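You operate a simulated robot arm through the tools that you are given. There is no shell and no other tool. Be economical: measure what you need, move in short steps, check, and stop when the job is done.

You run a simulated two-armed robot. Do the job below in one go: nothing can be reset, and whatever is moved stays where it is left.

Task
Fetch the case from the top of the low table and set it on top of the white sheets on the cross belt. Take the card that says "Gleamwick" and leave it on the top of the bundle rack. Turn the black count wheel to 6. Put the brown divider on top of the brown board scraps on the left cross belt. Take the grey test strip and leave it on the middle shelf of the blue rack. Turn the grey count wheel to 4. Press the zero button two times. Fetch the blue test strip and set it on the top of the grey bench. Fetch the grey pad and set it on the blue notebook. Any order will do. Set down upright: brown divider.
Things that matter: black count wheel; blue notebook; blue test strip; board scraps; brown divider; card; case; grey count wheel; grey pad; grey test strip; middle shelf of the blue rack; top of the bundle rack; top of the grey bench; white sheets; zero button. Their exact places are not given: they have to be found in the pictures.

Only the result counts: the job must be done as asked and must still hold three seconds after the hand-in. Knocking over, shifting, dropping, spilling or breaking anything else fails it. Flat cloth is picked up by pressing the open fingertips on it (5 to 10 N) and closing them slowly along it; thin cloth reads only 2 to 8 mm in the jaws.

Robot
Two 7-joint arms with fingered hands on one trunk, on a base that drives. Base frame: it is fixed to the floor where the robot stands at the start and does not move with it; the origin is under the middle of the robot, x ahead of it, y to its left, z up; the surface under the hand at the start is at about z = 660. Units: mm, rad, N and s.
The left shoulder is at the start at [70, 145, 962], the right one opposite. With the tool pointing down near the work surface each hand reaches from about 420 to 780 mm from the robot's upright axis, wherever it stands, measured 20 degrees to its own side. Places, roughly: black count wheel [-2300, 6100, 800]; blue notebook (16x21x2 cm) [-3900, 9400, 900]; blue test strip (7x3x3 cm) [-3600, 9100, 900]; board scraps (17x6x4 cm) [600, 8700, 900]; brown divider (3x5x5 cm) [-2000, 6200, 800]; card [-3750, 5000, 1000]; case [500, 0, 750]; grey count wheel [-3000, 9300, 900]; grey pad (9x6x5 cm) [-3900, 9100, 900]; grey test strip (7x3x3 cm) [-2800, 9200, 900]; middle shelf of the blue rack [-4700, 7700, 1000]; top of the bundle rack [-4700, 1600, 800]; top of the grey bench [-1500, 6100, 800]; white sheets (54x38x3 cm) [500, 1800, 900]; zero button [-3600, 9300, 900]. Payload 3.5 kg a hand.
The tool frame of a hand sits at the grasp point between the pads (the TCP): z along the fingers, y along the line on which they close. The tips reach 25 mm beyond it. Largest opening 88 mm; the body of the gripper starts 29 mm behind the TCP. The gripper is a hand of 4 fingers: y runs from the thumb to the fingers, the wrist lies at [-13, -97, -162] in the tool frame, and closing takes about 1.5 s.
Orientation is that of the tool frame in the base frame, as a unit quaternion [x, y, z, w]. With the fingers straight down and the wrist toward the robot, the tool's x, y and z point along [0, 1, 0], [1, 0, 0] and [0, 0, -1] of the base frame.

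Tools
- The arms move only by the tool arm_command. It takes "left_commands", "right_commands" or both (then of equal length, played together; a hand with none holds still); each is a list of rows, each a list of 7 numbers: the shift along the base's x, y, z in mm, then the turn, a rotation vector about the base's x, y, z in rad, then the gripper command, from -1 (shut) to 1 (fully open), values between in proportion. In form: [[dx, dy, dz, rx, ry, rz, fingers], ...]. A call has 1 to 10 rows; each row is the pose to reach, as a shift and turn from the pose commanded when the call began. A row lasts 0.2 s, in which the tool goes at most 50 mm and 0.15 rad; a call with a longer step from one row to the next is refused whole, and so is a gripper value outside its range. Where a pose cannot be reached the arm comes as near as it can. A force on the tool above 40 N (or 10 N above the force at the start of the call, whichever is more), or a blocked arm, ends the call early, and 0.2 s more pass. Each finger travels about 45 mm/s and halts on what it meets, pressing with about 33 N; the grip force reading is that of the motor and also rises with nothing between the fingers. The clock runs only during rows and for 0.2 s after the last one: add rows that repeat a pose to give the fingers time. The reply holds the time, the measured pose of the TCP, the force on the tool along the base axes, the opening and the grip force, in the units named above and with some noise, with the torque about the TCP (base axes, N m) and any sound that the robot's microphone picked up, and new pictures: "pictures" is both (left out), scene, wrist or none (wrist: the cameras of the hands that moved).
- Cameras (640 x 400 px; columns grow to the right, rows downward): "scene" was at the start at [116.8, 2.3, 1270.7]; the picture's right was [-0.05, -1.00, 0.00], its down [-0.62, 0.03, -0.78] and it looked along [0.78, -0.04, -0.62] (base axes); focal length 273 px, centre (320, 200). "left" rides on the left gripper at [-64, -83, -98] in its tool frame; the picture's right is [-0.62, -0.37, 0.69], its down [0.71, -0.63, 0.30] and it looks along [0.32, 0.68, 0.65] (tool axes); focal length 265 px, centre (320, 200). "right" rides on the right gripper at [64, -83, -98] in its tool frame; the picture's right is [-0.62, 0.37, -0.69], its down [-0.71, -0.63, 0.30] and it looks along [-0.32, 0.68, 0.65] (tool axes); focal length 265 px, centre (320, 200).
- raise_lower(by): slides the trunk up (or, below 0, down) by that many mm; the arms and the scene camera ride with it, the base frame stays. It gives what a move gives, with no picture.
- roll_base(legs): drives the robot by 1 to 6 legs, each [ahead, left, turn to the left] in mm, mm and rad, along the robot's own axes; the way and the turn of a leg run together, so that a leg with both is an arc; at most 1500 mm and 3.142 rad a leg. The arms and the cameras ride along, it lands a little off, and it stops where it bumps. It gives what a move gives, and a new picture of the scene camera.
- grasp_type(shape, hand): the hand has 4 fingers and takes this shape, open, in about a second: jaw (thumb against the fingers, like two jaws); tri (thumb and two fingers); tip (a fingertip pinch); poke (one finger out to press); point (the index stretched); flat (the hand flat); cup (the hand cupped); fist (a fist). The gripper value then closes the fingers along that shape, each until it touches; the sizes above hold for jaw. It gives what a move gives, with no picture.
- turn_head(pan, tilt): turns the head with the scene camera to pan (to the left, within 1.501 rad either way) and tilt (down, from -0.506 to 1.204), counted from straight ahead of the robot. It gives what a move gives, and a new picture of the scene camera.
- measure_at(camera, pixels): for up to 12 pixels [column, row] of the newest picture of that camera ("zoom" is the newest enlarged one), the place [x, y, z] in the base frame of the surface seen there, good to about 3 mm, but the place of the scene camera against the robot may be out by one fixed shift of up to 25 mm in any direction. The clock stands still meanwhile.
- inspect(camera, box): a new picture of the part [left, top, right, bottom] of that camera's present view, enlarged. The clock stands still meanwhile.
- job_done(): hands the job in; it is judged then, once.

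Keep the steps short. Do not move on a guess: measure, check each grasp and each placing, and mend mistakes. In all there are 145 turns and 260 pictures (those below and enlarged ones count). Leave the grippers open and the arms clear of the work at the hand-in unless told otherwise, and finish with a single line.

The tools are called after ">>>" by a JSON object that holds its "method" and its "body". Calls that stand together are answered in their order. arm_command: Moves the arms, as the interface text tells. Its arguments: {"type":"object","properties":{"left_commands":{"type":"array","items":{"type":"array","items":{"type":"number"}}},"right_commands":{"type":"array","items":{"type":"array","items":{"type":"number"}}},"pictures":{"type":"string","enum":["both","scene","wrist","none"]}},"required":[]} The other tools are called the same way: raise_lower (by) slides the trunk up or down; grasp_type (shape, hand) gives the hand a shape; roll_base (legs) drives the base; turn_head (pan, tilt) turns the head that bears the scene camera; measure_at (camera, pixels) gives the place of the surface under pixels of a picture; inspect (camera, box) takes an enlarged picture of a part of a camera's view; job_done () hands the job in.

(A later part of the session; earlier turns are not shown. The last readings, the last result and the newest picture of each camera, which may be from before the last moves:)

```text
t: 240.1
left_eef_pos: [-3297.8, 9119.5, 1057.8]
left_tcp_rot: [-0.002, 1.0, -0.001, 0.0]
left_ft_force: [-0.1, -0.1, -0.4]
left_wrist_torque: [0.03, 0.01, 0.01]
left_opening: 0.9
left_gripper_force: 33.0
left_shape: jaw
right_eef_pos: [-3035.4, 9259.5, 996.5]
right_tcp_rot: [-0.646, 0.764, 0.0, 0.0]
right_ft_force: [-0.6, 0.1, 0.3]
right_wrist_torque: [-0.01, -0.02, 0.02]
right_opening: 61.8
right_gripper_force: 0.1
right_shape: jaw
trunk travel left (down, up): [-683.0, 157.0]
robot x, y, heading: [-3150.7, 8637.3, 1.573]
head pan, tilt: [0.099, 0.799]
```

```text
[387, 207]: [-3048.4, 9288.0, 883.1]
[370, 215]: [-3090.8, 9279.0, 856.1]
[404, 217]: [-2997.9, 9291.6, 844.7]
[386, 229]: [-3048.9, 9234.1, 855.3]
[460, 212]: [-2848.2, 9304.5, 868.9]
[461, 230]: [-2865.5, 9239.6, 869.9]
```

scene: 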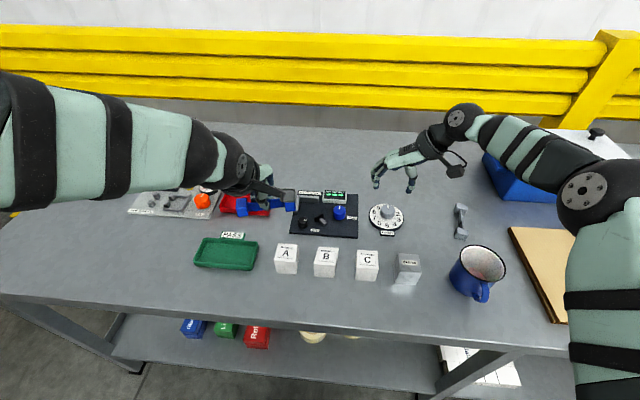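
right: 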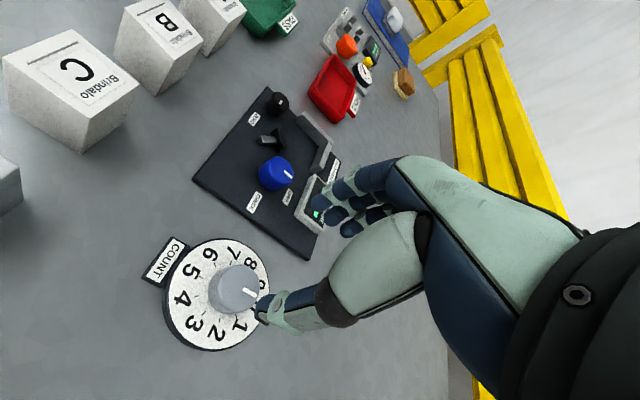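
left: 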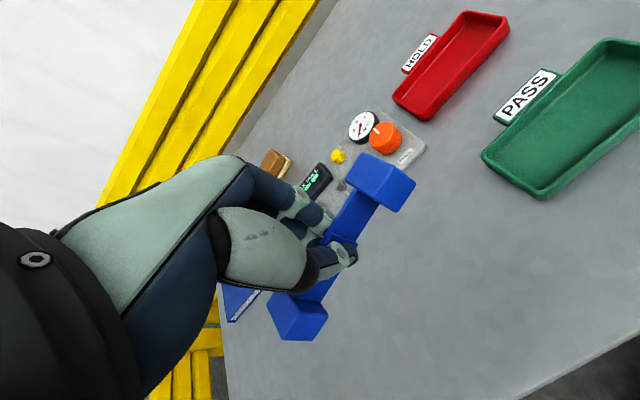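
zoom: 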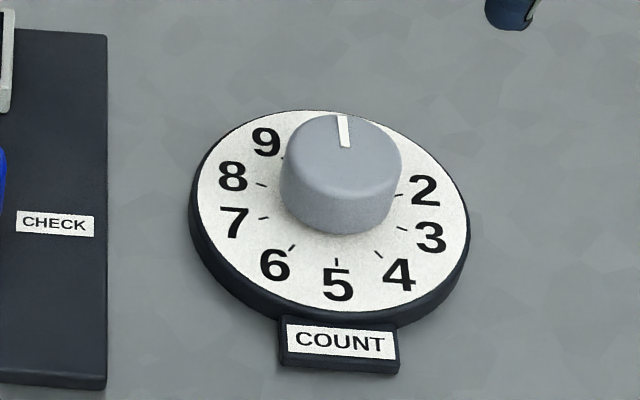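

The knob centre is at about (-3030,9271), top 887, pointer at 0. I descend and grip.

>>> {"method": "arm_command", "body": {"right_commands": [[5, 11.5, -40, 0, 0, 0, 0.4], [5, 11.5, -75, 0, 0, 0, 0.4], [5, 11.5, -104, 0, 0, 0, 0.4], [5, 11.5, -104, 0, 0, 0, -1], [5, 11.5, -104, 0, 0, 0, -1], [5, 11.5, -104, 0, 0, 0, -1], [5, 11.5, -104, 0, 0, 0, -1]], "pictures": "wrist"}}

```text
t: 241.7
left_eef_pos: [-3296.8, 9118.4, 1058.1]
left_tcp_rot: [-0.001, 1.0, -0.001, -0.001]
left_ft_force: [-0.5, -0.5, -0.8]
left_wrist_torque: [-0.01, -0.05, 0.0]
left_opening: 0.8
left_gripper_force: 32.8
left_shape: jaw
right_eef_pos: [-3029.8, 9270.3, 891.6]
right_tcp_rot: [-0.645, 0.764, -0.001, -0.002]
right_ft_force: [1.2, -2.0, -1.3]
right_wrist_torque: [-0.05, -0.03, 0.03]
right_opening: 29.2
right_gripper_force: 33.0
right_shape: jaw
trunk travel left (down, up): [-683.0, 157.0]
robot x, y, heading: [-3153.5, 8640.7, 1.569]
head pan, tilt: [0.099, 0.799]
```

right: 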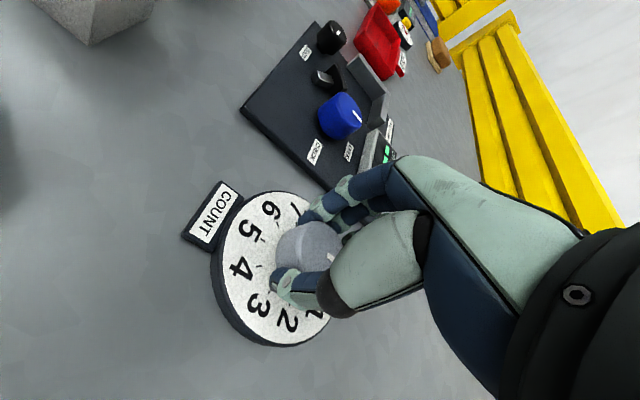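

Good grip. I turn clockwise 1.885 rad (three digits), then release, come back up and check.

>>> {"method": "arm_command", "body": {"right_commands": [[0, 0, 0, 0, 0, -0.145, -1], [0, 0, 0, 0, 0, -0.29, -1], [0, 0, 0, 0, 0, -0.435, -1], [0, 0, 0, 0, 0, -0.58, -1], [0, 0, 0, 0, 0, -0.725, -1], [0, 0, 0, 0, 0, -0.87, -1], [0, 0, 0, 0, 0, -1.015, -1], [0, 0, 0, 0, 0, -1.16, -1], [0, 0, 0, 0, 0, -1.305, -1], [0, 0, 0, 0, 0, -1.45, -1]], "pictures": "none"}}

>>> {"method": "arm_command", "body": {"right_commands": [[0, 0, 0, 0, 0, -0.145, -1], [0, 0, 0, 0, 0, -0.29, -1], [0, 0, 0, 0, 0, -0.435, -1], [0, 0, 0, 0, 0, -0.435, -1], [0, 0, 0, 0, 0, -0.435, 0.4], [0, 0, 0, 0, 0, -0.435, 0.4], [0, 0, 0, 0, 0, -0.435, 0.4], [0, 0, 45, 0, 0, -0.435, 0.4], [0, 0, 80, 0, 0, -0.3, 0.4], [0, 0, 80, 0, 0, -0.16, 0.4]], "pictures": "none"}}

>>> {"method": "arm_command", "body": {"right_commands": [[0, 0, 0, 0, 0, 0.145, 0.4], [0, 0, 0, 0, 0, 0.29, 0.4], [0, 0, 0, 0, 0, 0.435, 0.4], [0, 0, 0, 0, 0, 0.58, 0.4], [0, 0, 0, 0, 0, 0.725, 0.4], [0, 0, 0, 0, 0, 0.788, 0.4]], "pictures": "wrist"}}

>>> {"method": "inspect", "body": {"camera": "scene", "box": [350, 190, 420, 240]}}

```text
t: 243.8
left_eef_pos: [-3298.9, 9120.7, 1056.8]
left_tcp_rot: [-0.001, 1.0, -0.002, 0.0]
left_ft_force: [-0.2, 0.2, 0.0]
left_wrist_torque: [-0.02, -0.05, 0.04]
left_opening: 1.0
left_gripper_force: 33.0
left_shape: jaw
right_eef_pos: [-3031.6, 9273.2, 891.4]
right_tcp_rot: [0.025, 1.0, 0.001, 0.0]
right_ft_force: [-5.3, 11.7, -0.5]
right_wrist_torque: [0.34, 0.09, 0.08]
right_opening: 28.2
right_gripper_force: 33.2
right_shape: jaw
trunk travel left (down, up): [-683.0, 157.0]
robot x, y, heading: [-3152.5, 8641.9, 1.57]
head pan, tilt: [0.099, 0.799]
```

```text
t: 246.1
left_eef_pos: [-3298.3, 9119.3, 1056.9]
left_tcp_rot: [-0.001, 1.0, -0.001, -0.001]
left_ft_force: [-0.2, -0.1, -0.8]
left_wrist_torque: [-0.01, 0.01, 0.0]
left_opening: 0.8
left_gripper_force: 32.5
left_shape: jaw
right_eef_pos: [-3029.2, 9269.6, 972.0]
right_tcp_rot: [0.102, 0.995, 0.0, -0.001]
right_ft_force: [0.3, 0.6, 0.0]
right_wrist_torque: [-0.01, -0.03, -0.03]
right_opening: 61.4
right_gripper_force: 0.0
right_shape: jaw
trunk travel left (down, up): [-683.0, 157.0]
robot x, y, heading: [-3151.6, 8642.2, 1.566]
head pan, tilt: [0.099, 0.799]
```

```text
t: 247.4
left_eef_pos: [-3298.0, 9118.4, 1057.9]
left_tcp_rot: [-0.001, 1.0, 0.0, -0.001]
left_ft_force: [-0.1, -0.2, 0.0]
left_wrist_torque: [0.0, -0.01, -0.03]
left_opening: 0.8
left_gripper_force: 32.6
left_shape: jaw
right_eef_pos: [-3030.7, 9270.2, 973.0]
right_tcp_rot: [-0.287, 0.958, 0.0, -0.001]
right_ft_force: [0.2, 0.9, 0.0]
right_wrist_torque: [0.0, 0.02, -0.02]
right_opening: 61.1
right_gripper_force: 0.1
right_shape: jaw
trunk travel left (down, up): [-683.0, 157.0]
robot x, y, heading: [-3149.7, 8644.3, 1.568]
head pan, tilt: [0.099, 0.799]
```

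right: 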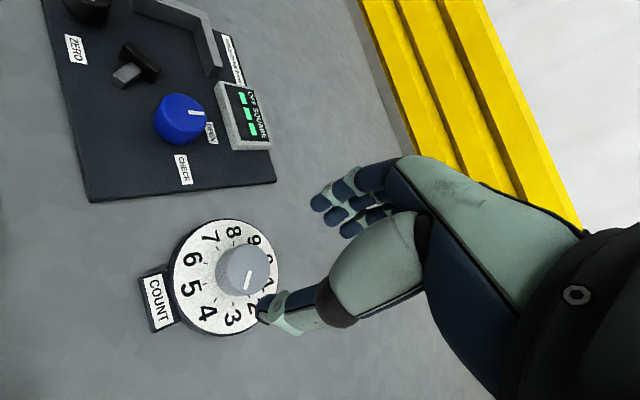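

```text
8.00 times, centred on (385, 215) of scene
```

zoom: 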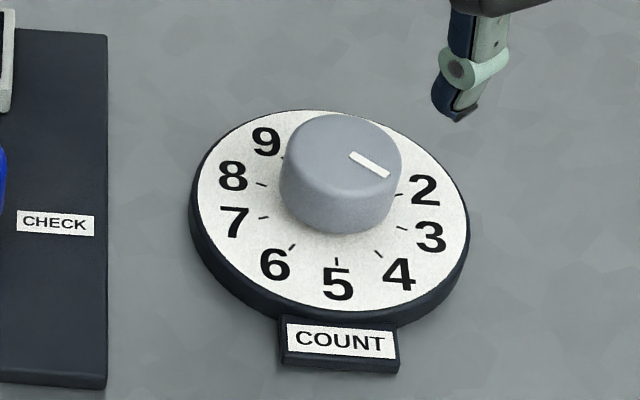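

>>> {"method": "inspect", "body": {"camera": "right", "box": [160, 210, 290, 340]}}

```text
3.08 times, centred on (225, 275) of right
```

zoom: 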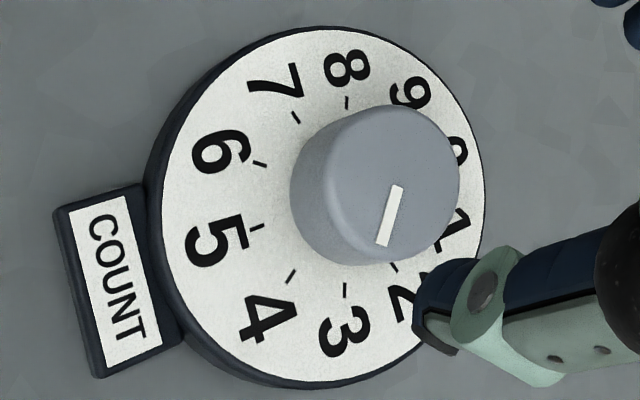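

>>> {"method": "measure_at", "body": {"camera": "zoom", "pixels": [[398, 188], [383, 243], [391, 215], [260, 164], [257, 227], [291, 276], [345, 290], [295, 117], [346, 103], [394, 267], [396, 195], [385, 236]]}}

```text
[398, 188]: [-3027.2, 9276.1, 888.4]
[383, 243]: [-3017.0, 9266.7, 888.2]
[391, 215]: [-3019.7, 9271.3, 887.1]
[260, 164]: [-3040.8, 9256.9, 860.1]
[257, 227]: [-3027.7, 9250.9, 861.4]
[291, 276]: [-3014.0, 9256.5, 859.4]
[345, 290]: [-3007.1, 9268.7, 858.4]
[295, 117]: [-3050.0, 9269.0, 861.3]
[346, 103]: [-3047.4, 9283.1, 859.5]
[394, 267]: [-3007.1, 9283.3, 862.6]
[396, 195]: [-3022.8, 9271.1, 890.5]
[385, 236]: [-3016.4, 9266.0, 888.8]
```

From the ticks, the pointer is at about 3.6. I regrip centred at (-3028,9276) and turn another 0.25 rad clockwise.

>>> {"method": "arm_command", "body": {"right_commands": [[2.5, 5.5, -40, 0, 0, 0, 0.4], [2.5, 5.5, -81, 0, 0, 0, 0.4], [2.5, 5.5, -81, 0, 0, 0, -1], [2.5, 5.5, -81, 0, 0, 0, -1], [2.5, 5.5, -81, 0, 0, 0, -1], [2.5, 5.5, -81, 0, 0, -0.12, -1], [2.5, 5.5, -81, 0, 0, -0.25, -1], [2.5, 5.5, -81, 0, 0, -0.25, -1], [2.5, 5.5, -81, 0, 0, -0.25, 0.4], [2.5, 5.5, -81, 0, 0, -0.25, 0.4]], "pictures": "none"}}

>>> {"method": "arm_command", "body": {"right_commands": [[0, 0, 0, 0, 0, 0, 0.4], [0, 0, 40, 0, 0, 0, 0.4], [0, 0, 82, 0, 0, 0, 0.4], [0, 0, 82, 0, 0, 0, 0.4]], "pictures": "wrist"}}

>>> {"method": "inspect", "body": {"camera": "right", "box": [160, 210, 290, 340]}}

```text
t: 249.7
left_eef_pos: [-3298.0, 9119.5, 1057.6]
left_tcp_rot: [-0.002, 1.0, -0.001, -0.001]
left_ft_force: [0.6, 0.3, -0.8]
left_wrist_torque: [0.02, 0.03, -0.01]
left_opening: 1.0
left_gripper_force: 33.1
left_shape: jaw
right_eef_pos: [-3030.3, 9276.6, 891.3]
right_tcp_rot: [-0.165, 0.986, 0.001, -0.001]
right_ft_force: [-1.2, 0.3, 0.7]
right_wrist_torque: [0.04, 0.0, -0.02]
right_opening: 61.3
right_gripper_force: 0.0
right_shape: jaw
trunk travel left (down, up): [-683.0, 157.0]
robot x, y, heading: [-3152.4, 8640.6, 1.568]
head pan, tilt: [0.099, 0.799]
```

```text
t: 250.7
left_eef_pos: [-3296.9, 9119.5, 1056.3]
left_tcp_rot: [-0.001, 1.0, 0.0, -0.001]
left_ft_force: [-0.2, 0.8, 0.7]
left_wrist_torque: [-0.03, -0.01, 0.04]
left_opening: 0.8
left_gripper_force: 32.9
left_shape: jaw
right_eef_pos: [-3026.0, 9277.1, 973.0]
right_tcp_rot: [-0.165, 0.986, -0.001, -0.001]
right_ft_force: [-0.3, 0.1, 0.0]
right_wrist_torque: [-0.01, -0.02, 0.0]
right_opening: 61.5
right_gripper_force: 0.0
right_shape: jaw
trunk travel left (down, up): [-683.0, 157.0]
robot x, y, heading: [-3154.3, 8642.4, 1.568]
head pan, tilt: [0.099, 0.799]
```

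right: 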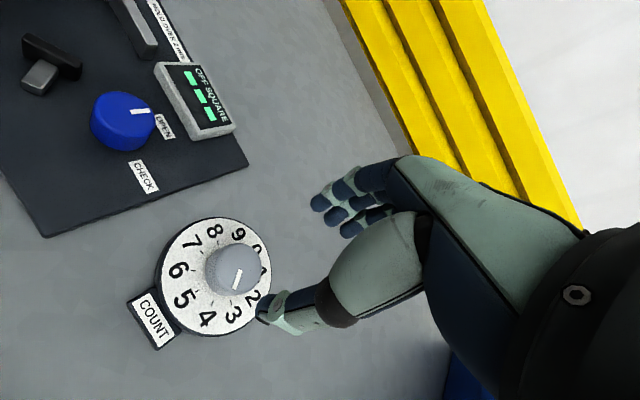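

```text
3.08 times, centred on (225, 275) of right
```

zoom: 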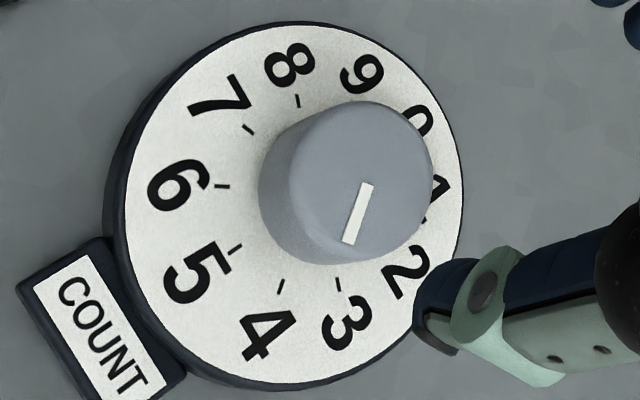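

>>> {"method": "measure_at", "body": {"camera": "zoom", "pixels": [[366, 186], [350, 240], [364, 194], [352, 233], [281, 285], [337, 284], [298, 100], [248, 129], [236, 247], [362, 200]]}}

```text
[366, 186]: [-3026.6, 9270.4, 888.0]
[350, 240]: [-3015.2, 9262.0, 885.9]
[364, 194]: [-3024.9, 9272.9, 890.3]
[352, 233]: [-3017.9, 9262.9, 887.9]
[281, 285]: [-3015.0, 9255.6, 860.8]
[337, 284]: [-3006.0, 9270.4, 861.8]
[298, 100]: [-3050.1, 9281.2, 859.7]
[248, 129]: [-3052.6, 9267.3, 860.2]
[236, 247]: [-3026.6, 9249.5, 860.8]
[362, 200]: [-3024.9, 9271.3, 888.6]
```

It reads about 3.85. I apply one more small turn of 0.11 rad.

>>> {"method": "arm_command", "body": {"right_commands": [[-1, -1, -40, 0, 0, 0, 0.4], [-1, -1, -81, 0, 0, 0, 0.4], [-1, -1, -81, 0, 0, 0, -1], [-1, -1, -81, 0, 0, 0, -1], [-1, -1, -81, 0, 0, 0, -1], [-1, -1, -81, 0, 0, -0.06, -1], [-1, -1, -81, 0, 0, -0.11, -1], [-1, -1, -81, 0, 0, -0.11, -1], [-1, -1, -81, 0, 0, -0.11, 0.4], [-1, -1, -81, 0, 0, -0.11, 0.4]], "pictures": "none"}}

>>> {"method": "arm_command", "body": {"right_commands": [[0, 0, 0, 0, 0, 0, 0.4], [0, 0, 40, 0, 0, 0, 0.4], [0, 0, 82, 0, 0, 0, 0.4], [0, 0, 82, 0, 0, 0, 0.4]], "pictures": "wrist"}}

>>> {"method": "inspect", "body": {"camera": "right", "box": [160, 210, 290, 340]}}

>>> {"method": "inspect", "body": {"camera": "scene", "box": [350, 190, 420, 240]}}

```text
t: 252.8
left_eef_pos: [-3297.2, 9118.9, 1057.4]
left_tcp_rot: [-0.001, 1.0, -0.001, -0.001]
left_ft_force: [0.0, 0.4, 0.1]
left_wrist_torque: [-0.04, -0.02, 0.05]
left_opening: 0.8
left_gripper_force: 32.5
left_shape: jaw
right_eef_pos: [-3029.1, 9275.3, 893.7]
right_tcp_rot: [-0.109, 0.994, 0.0, -0.001]
right_ft_force: [-0.2, -0.8, -0.3]
right_wrist_torque: [0.02, 0.0, -0.04]
right_opening: 61.3
right_gripper_force: 0.0
right_shape: jaw
trunk travel left (down, up): [-683.0, 157.0]
robot x, y, heading: [-3151.0, 8639.4, 1.573]
head pan, tilt: [0.099, 0.799]
```

```text
t: 253.8
left_eef_pos: [-3296.3, 9120.3, 1056.4]
left_tcp_rot: [-0.001, 1.0, 0.0, -0.001]
left_ft_force: [-0.7, 0.3, 0.1]
left_wrist_torque: [-0.01, -0.02, 0.0]
left_opening: 0.8
left_gripper_force: 32.7
left_shape: jaw
right_eef_pos: [-3029.4, 9276.4, 974.0]
right_tcp_rot: [-0.109, 0.994, -0.001, -0.001]
right_ft_force: [-0.8, 0.2, 0.1]
right_wrist_torque: [0.01, -0.01, -0.01]
right_opening: 61.5
right_gripper_force: 0.0
right_shape: jaw
trunk travel left (down, up): [-683.0, 157.0]
robot x, y, heading: [-3150.3, 8641.9, 1.571]
head pan, tilt: [0.099, 0.799]
```

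right: 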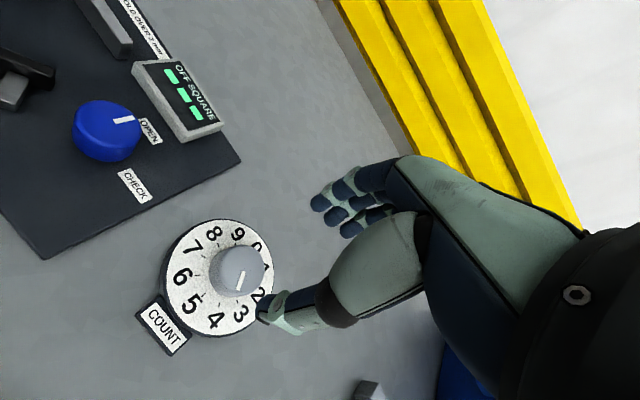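

```text
3.08 times, centred on (225, 275) of right
```

zoom: 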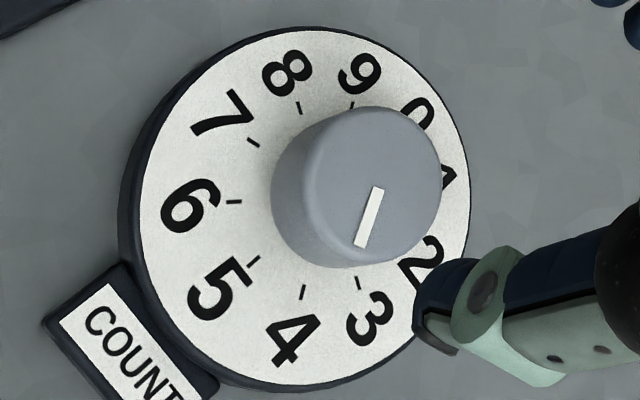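

```text
8.00 times, centred on (385, 215) of scene
```

zoom: 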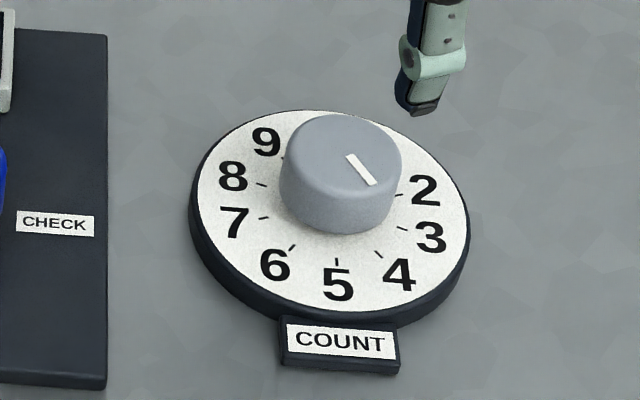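

In the wrist view the pointer lines up with the 4 tick (slopes -0.26 and -0.27), so the grey wheel is on 4. Next is the grey strip. I measure it and its neighbours.

>>> {"method": "measure_at", "body": {"camera": "scene", "pixels": [[484, 160], [515, 190], [493, 130], [520, 165], [460, 262], [478, 246], [505, 262], [460, 206], [461, 234], [464, 220], [512, 230]]}}

>>> {"method": "arm_command", "body": {"right_commands": [[15, 0, 10, 0, 0, 0.13, 1], [35, 0, 20, 0, 0, 0.26, 1], [55, 0, 30, 0, 0, 0.39, 1], [75, 0, 30, 0, 0, 0.52, 1], [95, 0, 30, 0, 0, 0.65, 1], [115, 0, 30, 0, 0, 0.78, 1], [135, 0, 30, 0, 0, 0.91, 1], [155, 0, 30, 0, 0, 1.0, 1], [175, -5, 30, 0, 0, 1.05, 1], [190, -10, 30, 0, 0, 1.096, 1]], "pictures": "both"}}

```text
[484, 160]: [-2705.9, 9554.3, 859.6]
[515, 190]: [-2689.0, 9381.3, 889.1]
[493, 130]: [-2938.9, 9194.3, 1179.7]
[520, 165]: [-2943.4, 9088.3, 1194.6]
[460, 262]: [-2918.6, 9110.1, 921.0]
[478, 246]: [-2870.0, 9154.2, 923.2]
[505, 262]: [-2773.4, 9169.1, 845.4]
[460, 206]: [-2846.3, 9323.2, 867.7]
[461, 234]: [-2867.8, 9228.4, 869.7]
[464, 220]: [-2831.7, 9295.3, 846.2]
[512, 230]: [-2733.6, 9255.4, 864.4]
```

```text
t: 256.1
left_eef_pos: [-3297.8, 9119.2, 1057.7]
left_tcp_rot: [0.0, 1.0, -0.001, -0.001]
left_ft_force: [-0.9, -0.2, -1.2]
left_wrist_torque: [-0.01, 0.02, 0.01]
left_opening: 0.4
left_gripper_force: 33.1
left_shape: jaw
right_eef_pos: [-2838.5, 9265.3, 1003.8]
right_tcp_rot: [-0.613, 0.79, -0.001, 0.0]
right_ft_force: [0.8, 0.8, -0.9]
right_wrist_torque: [-0.02, -0.02, -0.01]
right_opening: 87.4
right_gripper_force: 0.0
right_shape: jaw
trunk travel left (down, up): [-683.0, 157.0]
robot x, y, heading: [-3151.4, 8643.6, 1.568]
head pan, tilt: [0.099, 0.799]
```

scene: 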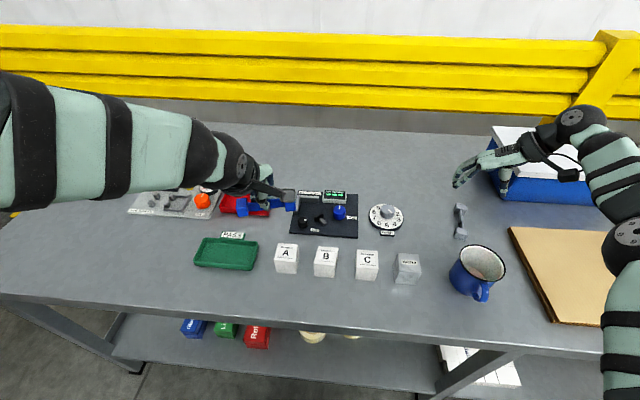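
right: 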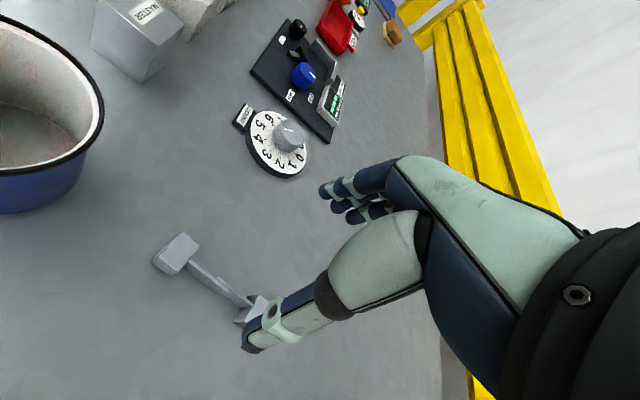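

>>> {"method": "measure_at", "body": {"camera": "right", "pixels": [[178, 250], [165, 262], [183, 238], [198, 247], [210, 278], [230, 292], [255, 300], [245, 312], [262, 296]]}}

>>> {"method": "inspect", "body": {"camera": "right", "box": [130, 210, 300, 340]}}

```text
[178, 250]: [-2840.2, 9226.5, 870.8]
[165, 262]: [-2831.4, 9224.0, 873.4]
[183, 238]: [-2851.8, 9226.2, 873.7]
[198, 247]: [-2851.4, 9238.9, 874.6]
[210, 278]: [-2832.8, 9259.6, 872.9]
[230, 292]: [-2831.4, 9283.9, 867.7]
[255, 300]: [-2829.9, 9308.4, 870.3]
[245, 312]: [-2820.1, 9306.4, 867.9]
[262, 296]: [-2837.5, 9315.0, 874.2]
```

```text
3.08 times, centred on (215, 275) of right
```

zoom: 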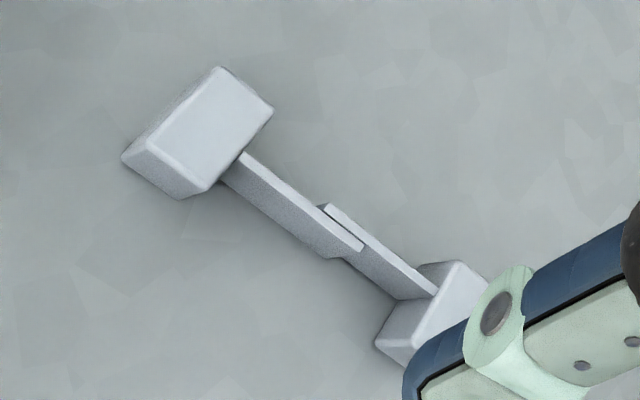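

I align the yaw, descend to the middle and close.

>>> {"method": "arm_command", "body": {"right_commands": [[2, 4.5, -40, 0, 0, 0.04, 1], [2, 4.5, -85, 0, 0, 0.08, 1], [2, 4.5, -123, 0, 0, 0.08, 1], [2, 4.5, -123, 0, 0, 0.08, -1], [2, 4.5, -123, 0, 0, 0.08, -1], [2, 4.5, -123, 0, 0, 0.08, -1], [2, 4.5, -123, 0, 0, 0.08, -1], [2, 4.5, -123, 0, 0, 0.08, -1], [2, 4.5, -123, 0, 0, 0.08, -1]], "pictures": "none"}}

>>> {"method": "arm_command", "body": {"right_commands": [[0, 0, 20, 0, 0, 0, -1], [0, 0, 60, 0, 0, 0, -1], [0, 0, 100, 0, 0, 0, -1], [0, 0, 140, 0, 0, 0, -1], [0, 0, 180, 0, 0, 0, -1]], "pictures": "wrist"}}

```text
t: 258.1
left_eef_pos: [-3299.0, 9118.1, 1058.3]
left_tcp_rot: [-0.001, 1.0, 0.0, -0.001]
left_ft_force: [0.3, 0.8, 0.0]
left_wrist_torque: [-0.03, -0.03, -0.01]
left_opening: 0.7
left_gripper_force: 32.8
left_shape: jaw
right_eef_pos: [-2837.0, 9268.4, 881.5]
right_tcp_rot: [-0.642, 0.766, -0.001, 0.0]
right_ft_force: [-0.8, 0.1, 0.2]
right_wrist_torque: [-0.04, 0.0, 0.04]
right_opening: 0.2
right_gripper_force: 32.8
right_shape: jaw
trunk travel left (down, up): [-683.0, 157.0]
robot x, y, heading: [-3151.6, 8644.0, 1.568]
head pan, tilt: [0.099, 0.799]
```

```text
t: 258.7
left_eef_pos: [-3296.8, 9118.6, 1058.5]
left_tcp_rot: [-0.001, 1.0, 0.0, -0.001]
left_ft_force: [-0.3, -0.1, -0.4]
left_wrist_torque: [0.02, -0.02, 0.01]
left_opening: 0.6
left_gripper_force: 33.1
left_shape: jaw
right_eef_pos: [-2836.5, 9270.5, 945.1]
right_tcp_rot: [-0.65, 0.76, 0.007, 0.007]
right_ft_force: [-5.0, 4.2, -11.4]
right_wrist_torque: [0.54, 0.38, -0.12]
right_opening: 0.0
right_gripper_force: 33.0
right_shape: jaw
trunk travel left (down, up): [-683.0, 157.0]
robot x, y, heading: [-3151.6, 8640.3, 1.571]
head pan, tilt: [0.099, 0.799]
stopped in row 3 (right hand): the force on the tool passed its limit at 87 N (the readings are from after the stop); the commanded pose is now the measured one
```

right: 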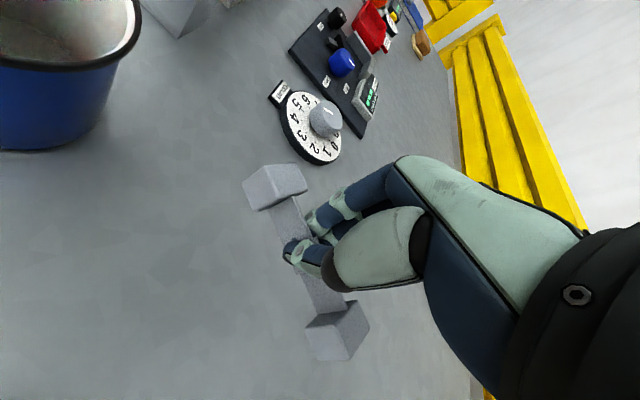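

The strip is held but a force spike stopped the lift. I look at what the arm met.

>>> {"method": "turn_head", "body": {"pan": -0.4, "tilt": 0.7}}

```text
t: 259.7
left_eef_pos: [-3297.1, 9118.7, 1059.7]
left_tcp_rot: [-0.001, 1.0, 0.0, -0.001]
left_ft_force: [0.0, -0.2, -0.7]
left_wrist_torque: [0.0, 0.0, 0.0]
left_opening: 0.6
left_gripper_force: 33.4
left_shape: jaw
right_eef_pos: [-2837.5, 9271.9, 947.0]
right_tcp_rot: [-0.651, 0.759, 0.007, 0.008]
right_ft_force: [0.6, 4.3, -18.0]
right_wrist_torque: [1.12, 1.69, 0.46]
right_opening: 0.2
right_gripper_force: 32.7
right_shape: jaw
trunk travel left (down, up): [-683.0, 157.0]
robot x, y, heading: [-3153.8, 8642.9, 1.57]
head pan, tilt: [-0.4, 0.7]
```

scene: 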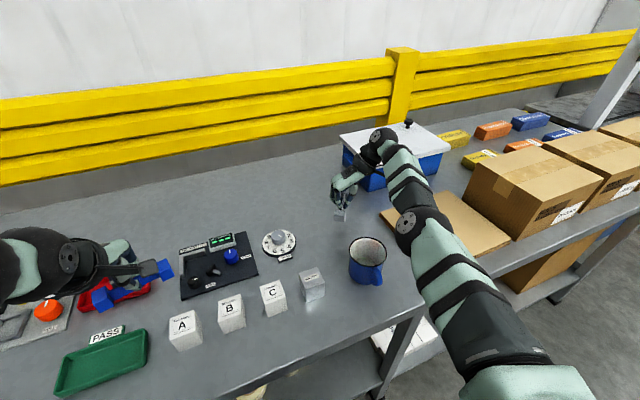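

Nothing is above the hand; it looks like a wrist joint limit in this pose. I back out sideways with some un-twist instead of going straight up.

>>> {"method": "arm_command", "body": {"right_commands": [[-10, 0, 0, 0, 0, -0.08, -1], [-20, 0, 5, 0, 0, -0.16, -1], [-35, 0, 10, 0, 0, -0.28, -1], [-50, 0, 20, 0, 0, -0.4, -1], [-65, 0, 35, 0, 0, -0.52, -1], [-80, 0, 50, 0, 0, -0.64, -1], [-95, 0, 70, 0, 0, -0.76, -1], [-110, 0, 90, 0, 0, -0.88, -1], [-125, -10, 110, 0, 0, -1.0, -1], [-140, -20, 130, 0, 0, -1.12, -1]], "pictures": "both"}}

```text
t: 259.9
left_eef_pos: [-3297.0, 9118.2, 1057.8]
left_tcp_rot: [-0.001, 1.0, -0.001, -0.001]
left_ft_force: [-0.3, 0.1, 0.6]
left_wrist_torque: [-0.02, 0.04, 0.01]
left_opening: 0.6
left_gripper_force: 33.1
left_shape: jaw
right_eef_pos: [-2837.5, 9274.2, 946.0]
right_tcp_rot: [-0.655, 0.755, 0.014, 0.016]
right_ft_force: [-1.5, 2.2, -4.9]
right_wrist_torque: [0.23, 0.28, 0.07]
right_opening: 0.0
right_gripper_force: 32.8
right_shape: jaw
trunk travel left (down, up): [-683.0, 157.0]
robot x, y, heading: [-3154.8, 8643.3, 1.564]
head pan, tilt: [-0.4, 0.7]
stopped in row 1 (right hand): the force on the tool passed its limit at 122 N (the readings are from after the stop); the commanded pose is now the measured one
```

scene: 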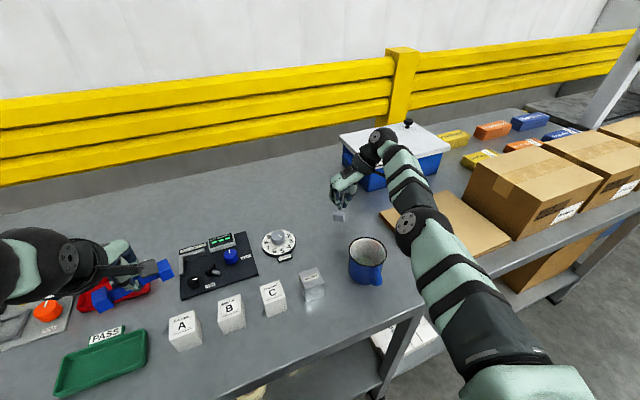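
right: 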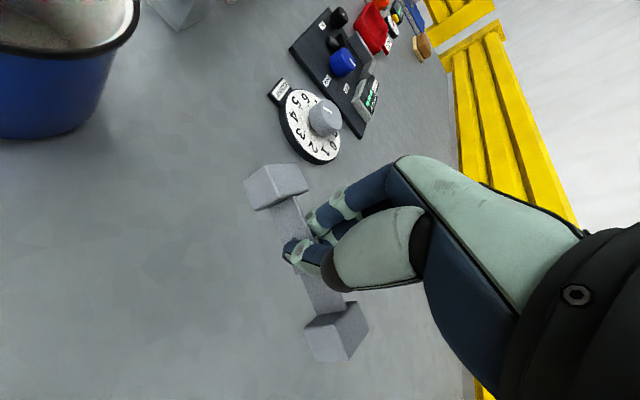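

>>> {"method": "inspect", "body": {"camera": "scene", "box": [300, 100, 460, 240]}}

>>> {"method": "measure_at", "body": {"camera": "scene", "pixels": [[380, 138], [370, 150], [345, 135], [385, 165], [410, 222], [440, 158], [400, 180], [395, 150], [430, 140]]}}

```text
2.86 times, centred on (380, 170) of scene
```

zoom: 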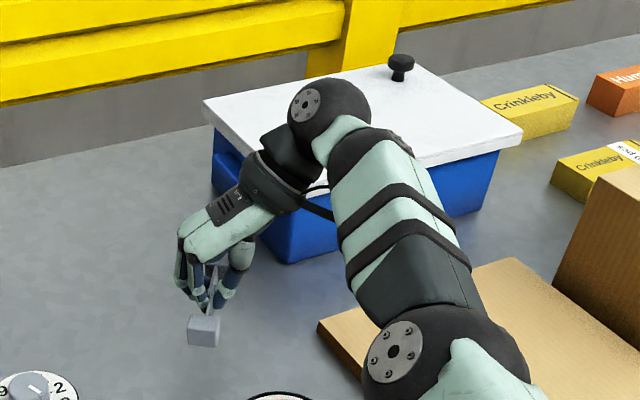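

```text
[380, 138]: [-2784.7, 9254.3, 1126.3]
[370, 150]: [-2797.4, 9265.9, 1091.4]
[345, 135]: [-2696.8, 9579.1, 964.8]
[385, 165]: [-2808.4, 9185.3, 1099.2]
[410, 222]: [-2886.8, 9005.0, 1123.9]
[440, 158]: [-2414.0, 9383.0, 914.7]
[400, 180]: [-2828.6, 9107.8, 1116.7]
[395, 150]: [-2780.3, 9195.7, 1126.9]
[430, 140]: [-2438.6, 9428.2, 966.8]
```

The forearm and hand are clear of everything, so this is the arm's own limit. I lift with the trunk and then try a small move toward the robot.

>>> {"method": "raise_lower", "body": {"by": 120}}

>>> {"method": "arm_command", "body": {"right_commands": [[0, -5, -5, 0, 0, 0, -1], [-5, -15, -10, 0, 0, 0, -1], [-10, -30, -10, 0, 0, -0.05, -1], [-15, -45, -10, 0, 0, -0.1, -1]], "pictures": "wrist"}}

```text
t: 261.4
left_eef_pos: [-3297.1, 9119.8, 1178.0]
left_tcp_rot: [-0.001, 1.0, -0.001, -0.001]
left_ft_force: [-0.3, 0.7, -0.6]
left_wrist_torque: [-0.01, 0.0, 0.0]
left_opening: 0.7
left_gripper_force: 33.0
left_shape: jaw
right_eef_pos: [-2838.4, 9274.2, 1066.0]
right_tcp_rot: [-0.655, 0.756, 0.013, 0.015]
right_ft_force: [0.4, 2.2, -11.7]
right_wrist_torque: [0.68, 0.97, 0.25]
right_opening: 0.0
right_gripper_force: 32.5
right_shape: jaw
trunk travel left (down, up): [-803.0, 37.0]
robot x, y, heading: [-3153.8, 8645.1, 1.566]
head pan, tilt: [-0.4, 0.7]
```

```text
t: 261.7
left_eef_pos: [-3296.7, 9118.5, 1179.1]
left_tcp_rot: [-0.001, 1.0, -0.001, -0.001]
left_ft_force: [0.3, 0.3, -1.1]
left_wrist_torque: [0.0, -0.03, 0.01]
left_opening: 1.0
left_gripper_force: 32.6
left_shape: jaw
right_eef_pos: [-2839.1, 9272.9, 1065.7]
right_tcp_rot: [-0.659, 0.751, 0.018, 0.02]
right_ft_force: [-5.0, 3.6, -11.6]
right_wrist_torque: [0.58, 0.39, -0.13]
right_opening: 0.1
right_gripper_force: 33.1
right_shape: jaw
trunk travel left (down, up): [-803.0, 37.0]
robot x, y, heading: [-3148.3, 8640.4, 1.569]
head pan, tilt: [-0.4, 0.7]
stopped in row 1 (right hand): the force on the tool passed its limit at 74 N (the readings are from after the stop); the commanded pose is now the measured one
```

right: 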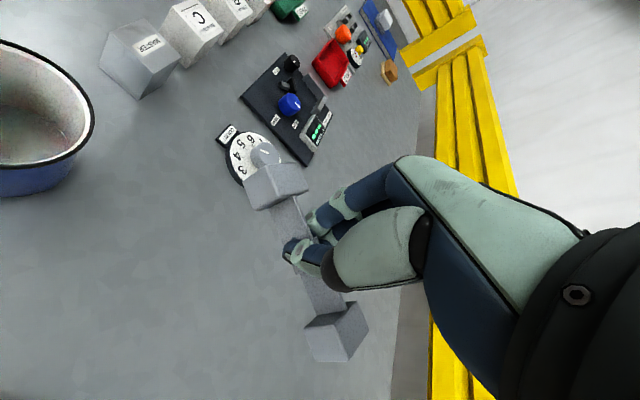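

Contact seems to be between the hand and its own forearm. I reverse the path: down 60 (free air now that the trunk is up), then un-yaw there.

>>> {"method": "arm_command", "body": {"right_commands": [[-2, 1, -8, 0, 0, 0, -1], [-4, 2, -20, 0, 0, -0.02, -1], [-6, 2, -35, 0, 0, -0.05, -1], [-8, 2, -50, 0, 0, -0.1, -1], [-8, 2, -62, 0, 0, -0.2, -1], [-8, 2, -62, 0, 0, -0.33, -1], [-8, 2, -62, 0, 0, -0.46, -1], [-8, 2, -62, 0, 0, -0.6, -1]], "pictures": "wrist"}}

```text
t: 263.5
left_eef_pos: [-3298.4, 9119.2, 1179.2]
left_tcp_rot: [-0.001, 1.0, -0.001, 0.0]
left_ft_force: [-0.5, 1.4, -0.5]
left_wrist_torque: [-0.01, 0.02, 0.02]
left_opening: 0.4
left_gripper_force: 32.3
left_shape: jaw
right_eef_pos: [-2846.8, 9275.2, 1004.1]
right_tcp_rot: [-0.406, 0.913, 0.011, 0.025]
right_ft_force: [-0.7, -1.8, -1.1]
right_wrist_torque: [-0.02, -0.01, -0.02]
right_opening: 0.0
right_gripper_force: 32.9
right_shape: jaw
trunk travel left (down, up): [-803.0, 37.0]
robot x, y, heading: [-3154.0, 8643.6, 1.569]
head pan, tilt: [-0.4, 0.7]
```

right: 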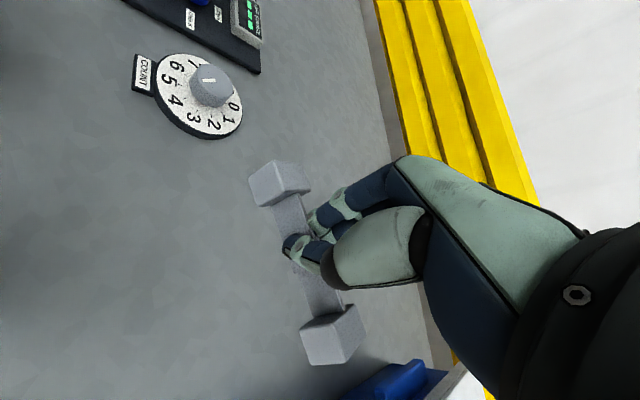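

Free again. I check that the grey dial has not been disturbed, then tuck the right arm in.

>>> {"method": "inspect", "body": {"camera": "right", "box": [120, 30, 260, 150]}}

>>> {"method": "arm_command", "body": {"right_commands": [[-15, -15, 10, 0, 0, -0.14, -1], [-30, -30, 20, 0, 0, -0.28, -1], [-45, -45, 35, 0, 0, -0.42, -1], [-60, -60, 50, 0, 0, -0.56, -1], [-75, -75, 65, 0, 0, -0.7, -1], [-90, -90, 80, 0, 0, -0.82, -1], [-105, -100, 95, 0, 0, -0.83, -1], [-115, -110, 110, 0, 0, -0.83, -1]], "pictures": "scene"}}

>>> {"method": "inspect", "body": {"camera": "scene", "box": [240, 215, 320, 270]}}

```text
3.33 times, centred on (190, 90) of right
```

zoom: 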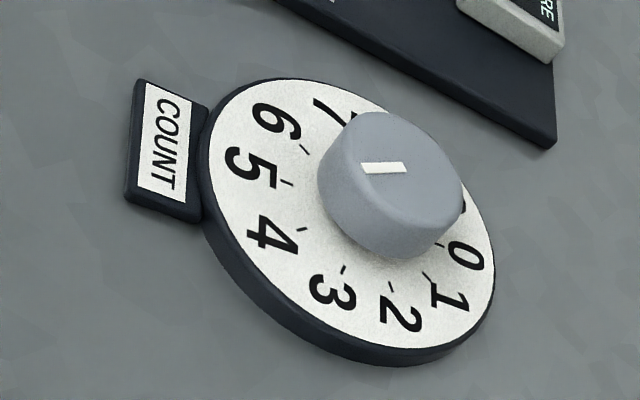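

```text
t: 265.3
left_eef_pos: [-3297.1, 9118.8, 1177.5]
left_tcp_rot: [0.0, 1.0, 0.001, 0.0]
left_ft_force: [1.1, 0.5, -0.5]
left_wrist_torque: [-0.01, 0.03, 0.03]
left_opening: 0.8
left_gripper_force: 33.3
left_shape: jaw
right_eef_pos: [-2962.0, 9165.0, 1114.3]
right_tcp_rot: [-0.004, 1.0, 0.001, 0.028]
right_ft_force: [0.6, -1.2, -0.1]
right_wrist_torque: [0.01, -0.01, 0.03]
right_opening: 0.0
right_gripper_force: 32.9
right_shape: jaw
trunk travel left (down, up): [-803.0, 37.0]
robot x, y, heading: [-3155.1, 8639.8, 1.569]
head pan, tilt: [-0.4, 0.7]
```

scene: 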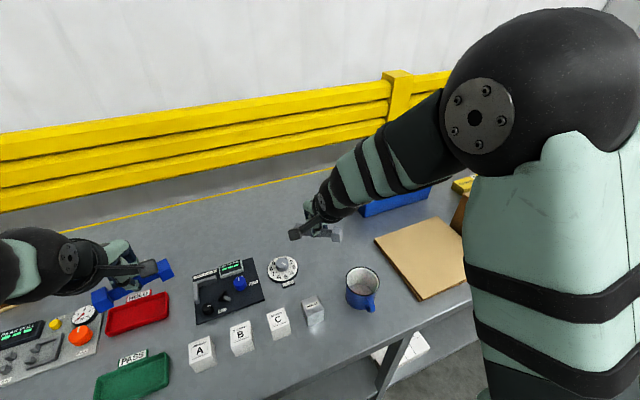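

```text
7.27 times, centred on (280, 242) of scene
```

zoom: 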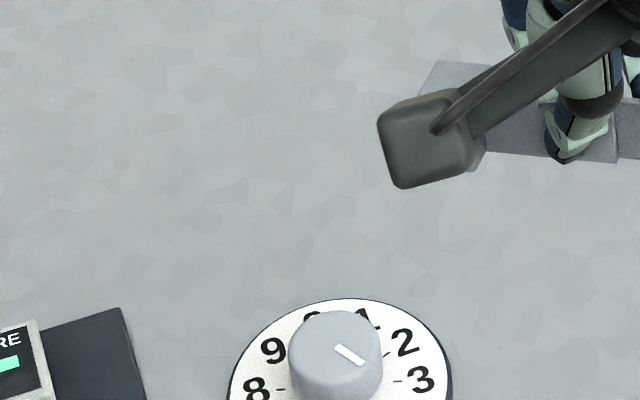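

I look at the grey dial more closely from the head.

>>> {"method": "turn_head", "body": {"pan": -0.2, "tilt": 0.8}}

>>> {"method": "inspect", "body": {"camera": "scene", "box": [292, 185, 362, 235]}}

```text
t: 266.0
left_eef_pos: [-3297.6, 9117.8, 1177.1]
left_tcp_rot: [0.0, 1.0, -0.001, -0.001]
left_ft_force: [0.0, -1.2, 0.1]
left_wrist_torque: [-0.01, -0.04, -0.02]
left_opening: 0.8
left_gripper_force: 33.4
left_shape: jaw
right_eef_pos: [-2962.3, 9166.2, 1113.2]
right_tcp_rot: [-0.006, 1.0, 0.0, 0.028]
right_ft_force: [0.6, 0.1, -0.4]
right_wrist_torque: [0.0, -0.02, -0.01]
right_opening: 0.0
right_gripper_force: 32.9
right_shape: jaw
trunk travel left (down, up): [-803.0, 37.0]
robot x, y, heading: [-3151.4, 8642.5, 1.568]
head pan, tilt: [-0.201, 0.799]
```

scene: 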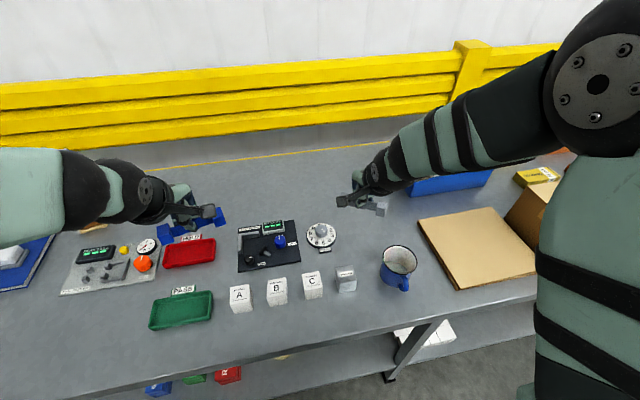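

```text
8.00 times, centred on (327, 210) of scene
```

zoom: 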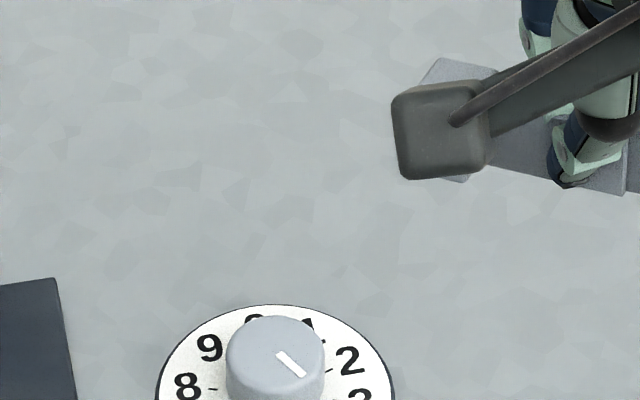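

>>> {"method": "inspect", "body": {"camera": "scene", "box": [302, 220, 342, 254]}}

```text
11.76 times, centred on (322, 237) of scene
```

zoom: 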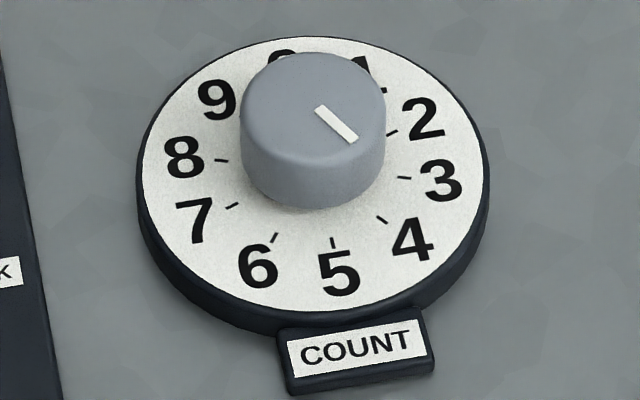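

Averaging the readings, the wheel sits on 4 to within a few degrees. Next is the blue rack: I back away, turn to face -x and look.

>>> {"method": "roll_base", "body": {"legs": [[-900, 0, 0], [0, 0, 1.57], [350, 0, 0]]}}

>>> {"method": "turn_head", "body": {"pan": 0.0, "tilt": 0.5}}

```text
t: 276.4
left_eef_pos: [-3977.4, 7609.3, 1178.1]
left_tcp_rot: [-0.706, 0.708, -0.001, -0.001]
left_ft_force: [-0.5, -0.6, -0.1]
left_wrist_torque: [-0.03, 0.0, 0.01]
left_opening: 0.9
left_gripper_force: 32.9
left_shape: jaw
right_eef_pos: [-4022.5, 7947.1, 1114.9]
right_tcp_rot: [0.708, -0.706, -0.02, -0.019]
right_ft_force: [0.0, 1.1, 0.3]
right_wrist_torque: [-0.02, -0.04, 0.02]
right_opening: 0.0
right_gripper_force: 32.3
right_shape: jaw
trunk travel left (down, up): [-803.0, 37.0]
robot x, y, heading: [-3505.9, 7751.4, 3.135]
head pan, tilt: [-0.201, 0.799]
```

scene: 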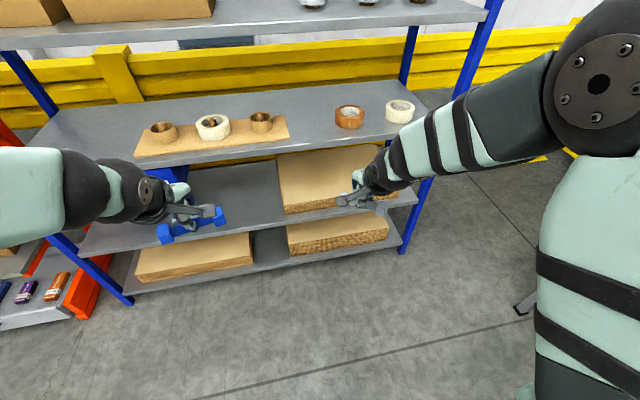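

```text
t: 277.2
left_eef_pos: [-3980.6, 7611.3, 1177.9]
left_tcp_rot: [-0.706, 0.708, -0.001, -0.001]
left_ft_force: [-0.1, -0.7, -1.2]
left_wrist_torque: [-0.01, 0.0, 0.0]
left_opening: 0.6
left_gripper_force: 32.8
left_shape: jaw
right_eef_pos: [-4025.1, 7948.0, 1113.5]
right_tcp_rot: [0.708, -0.706, -0.019, -0.019]
right_ft_force: [0.2, 0.2, -0.1]
right_wrist_torque: [0.02, -0.01, 0.01]
right_opening: 0.0
right_gripper_force: 32.5
right_shape: jaw
trunk travel left (down, up): [-803.0, 37.0]
robot x, y, heading: [-3502.7, 7751.8, 3.139]
head pan, tilt: [0.0, 0.499]
```

scene: 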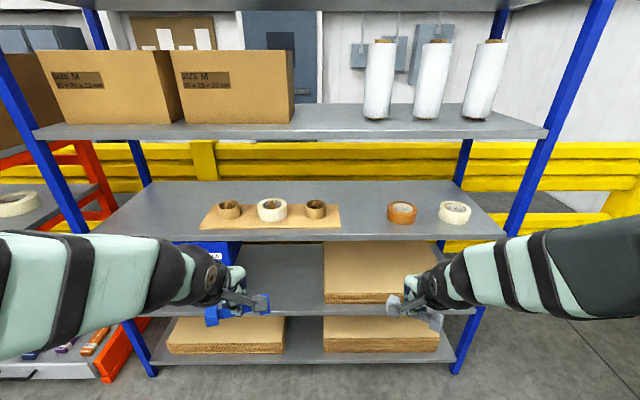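

The middle shelf is the one holding the tapes. I measure its edges and the shelf above it.

>>> {"method": "measure_at", "body": {"camera": "scene", "pixels": [[300, 235], [360, 225], [350, 200], [440, 228], [370, 205], [230, 133], [400, 130], [400, 213], [455, 212], [320, 208], [120, 228], [500, 225]]}}

```text
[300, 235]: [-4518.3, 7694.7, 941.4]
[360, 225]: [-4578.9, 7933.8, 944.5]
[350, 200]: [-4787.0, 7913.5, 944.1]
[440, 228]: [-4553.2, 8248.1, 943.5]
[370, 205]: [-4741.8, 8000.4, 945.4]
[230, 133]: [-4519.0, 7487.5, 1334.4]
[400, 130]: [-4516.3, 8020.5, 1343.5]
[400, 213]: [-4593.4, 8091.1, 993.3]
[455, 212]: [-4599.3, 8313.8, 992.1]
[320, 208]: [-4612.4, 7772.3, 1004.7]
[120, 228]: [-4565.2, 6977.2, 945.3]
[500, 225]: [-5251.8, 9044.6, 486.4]
```

The middle shelf is at z≈948 (corrected), front edge x≈-4501. The free spot is at y≈7935, right of the board. I drive 400 in.

>>> {"method": "roll_base", "body": {"legs": [[400, 10, 0.003]]}}

>>> {"method": "arm_command", "body": {"right_commands": [[-30, 0, -5, -0.027, 0, 0, -1], [-60, 0, -15, -0.054, 0, 0, -1], [-90, 0, -25, -0.054, 0, 0, -1], [-120, 0, -40, -0.054, 0, 0, -1], [-145, 0, -60, -0.054, 0, 0, -1], [-145, 0, -80, -0.054, 0, 0, -1], [-145, 0, -80, -0.054, 0, 0, -1]], "pictures": "both"}}

```text
t: 279.7
left_eef_pos: [-4378.4, 7603.3, 1179.4]
left_tcp_rot: [-0.707, 0.707, 0.0, -0.001]
left_ft_force: [0.6, 0.2, 0.5]
left_wrist_torque: [-0.02, 0.0, 0.0]
left_opening: 0.5
left_gripper_force: 32.8
left_shape: jaw
right_eef_pos: [-4425.5, 7938.2, 1114.9]
right_tcp_rot: [0.709, -0.704, -0.02, -0.02]
right_ft_force: [0.5, -0.6, 0.0]
right_wrist_torque: [0.1, -0.04, 0.02]
right_opening: 0.0
right_gripper_force: 33.3
right_shape: jaw
trunk travel left (down, up): [-803.0, 37.0]
robot x, y, heading: [-3902.9, 7747.8, 3.136]
head pan, tilt: [0.0, 0.499]
```

scene: 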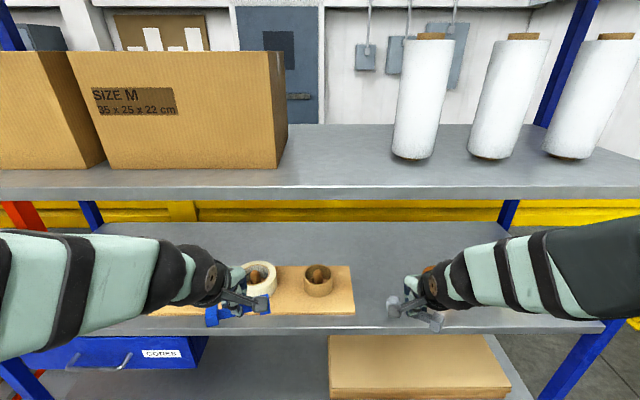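

```text
t: 281.3
left_eef_pos: [-4380.3, 7602.3, 1177.3]
left_tcp_rot: [-0.706, 0.708, 0.0, 0.001]
left_ft_force: [-0.9, 0.3, -0.4]
left_wrist_torque: [0.0, 0.0, -0.02]
left_opening: 0.8
left_gripper_force: 33.2
left_shape: jaw
right_eef_pos: [-4570.3, 7938.0, 1034.8]
right_tcp_rot: [0.71, -0.705, -0.001, 0.0]
right_ft_force: [-0.8, -0.9, -1.0]
right_wrist_torque: [-0.02, -0.03, 0.0]
right_opening: 0.3
right_gripper_force: 33.1
right_shape: jaw
trunk travel left (down, up): [-803.0, 37.0]
robot x, y, heading: [-3904.0, 7747.1, 3.133]
head pan, tilt: [0.0, 0.499]
```

scene: 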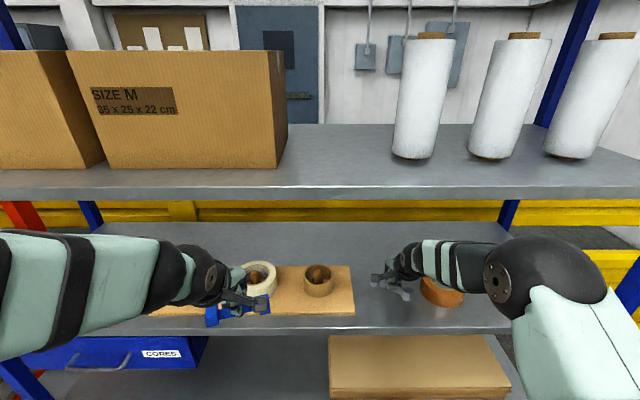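
right: 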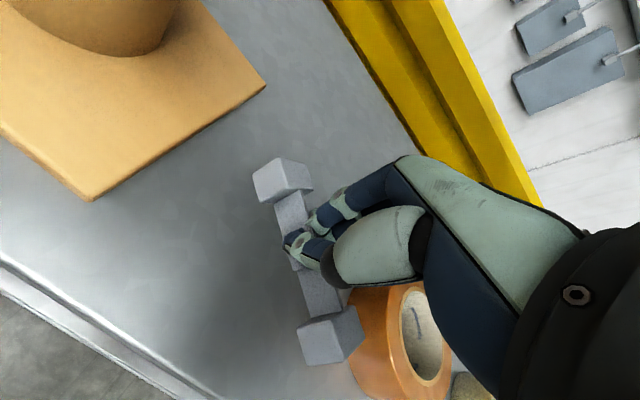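

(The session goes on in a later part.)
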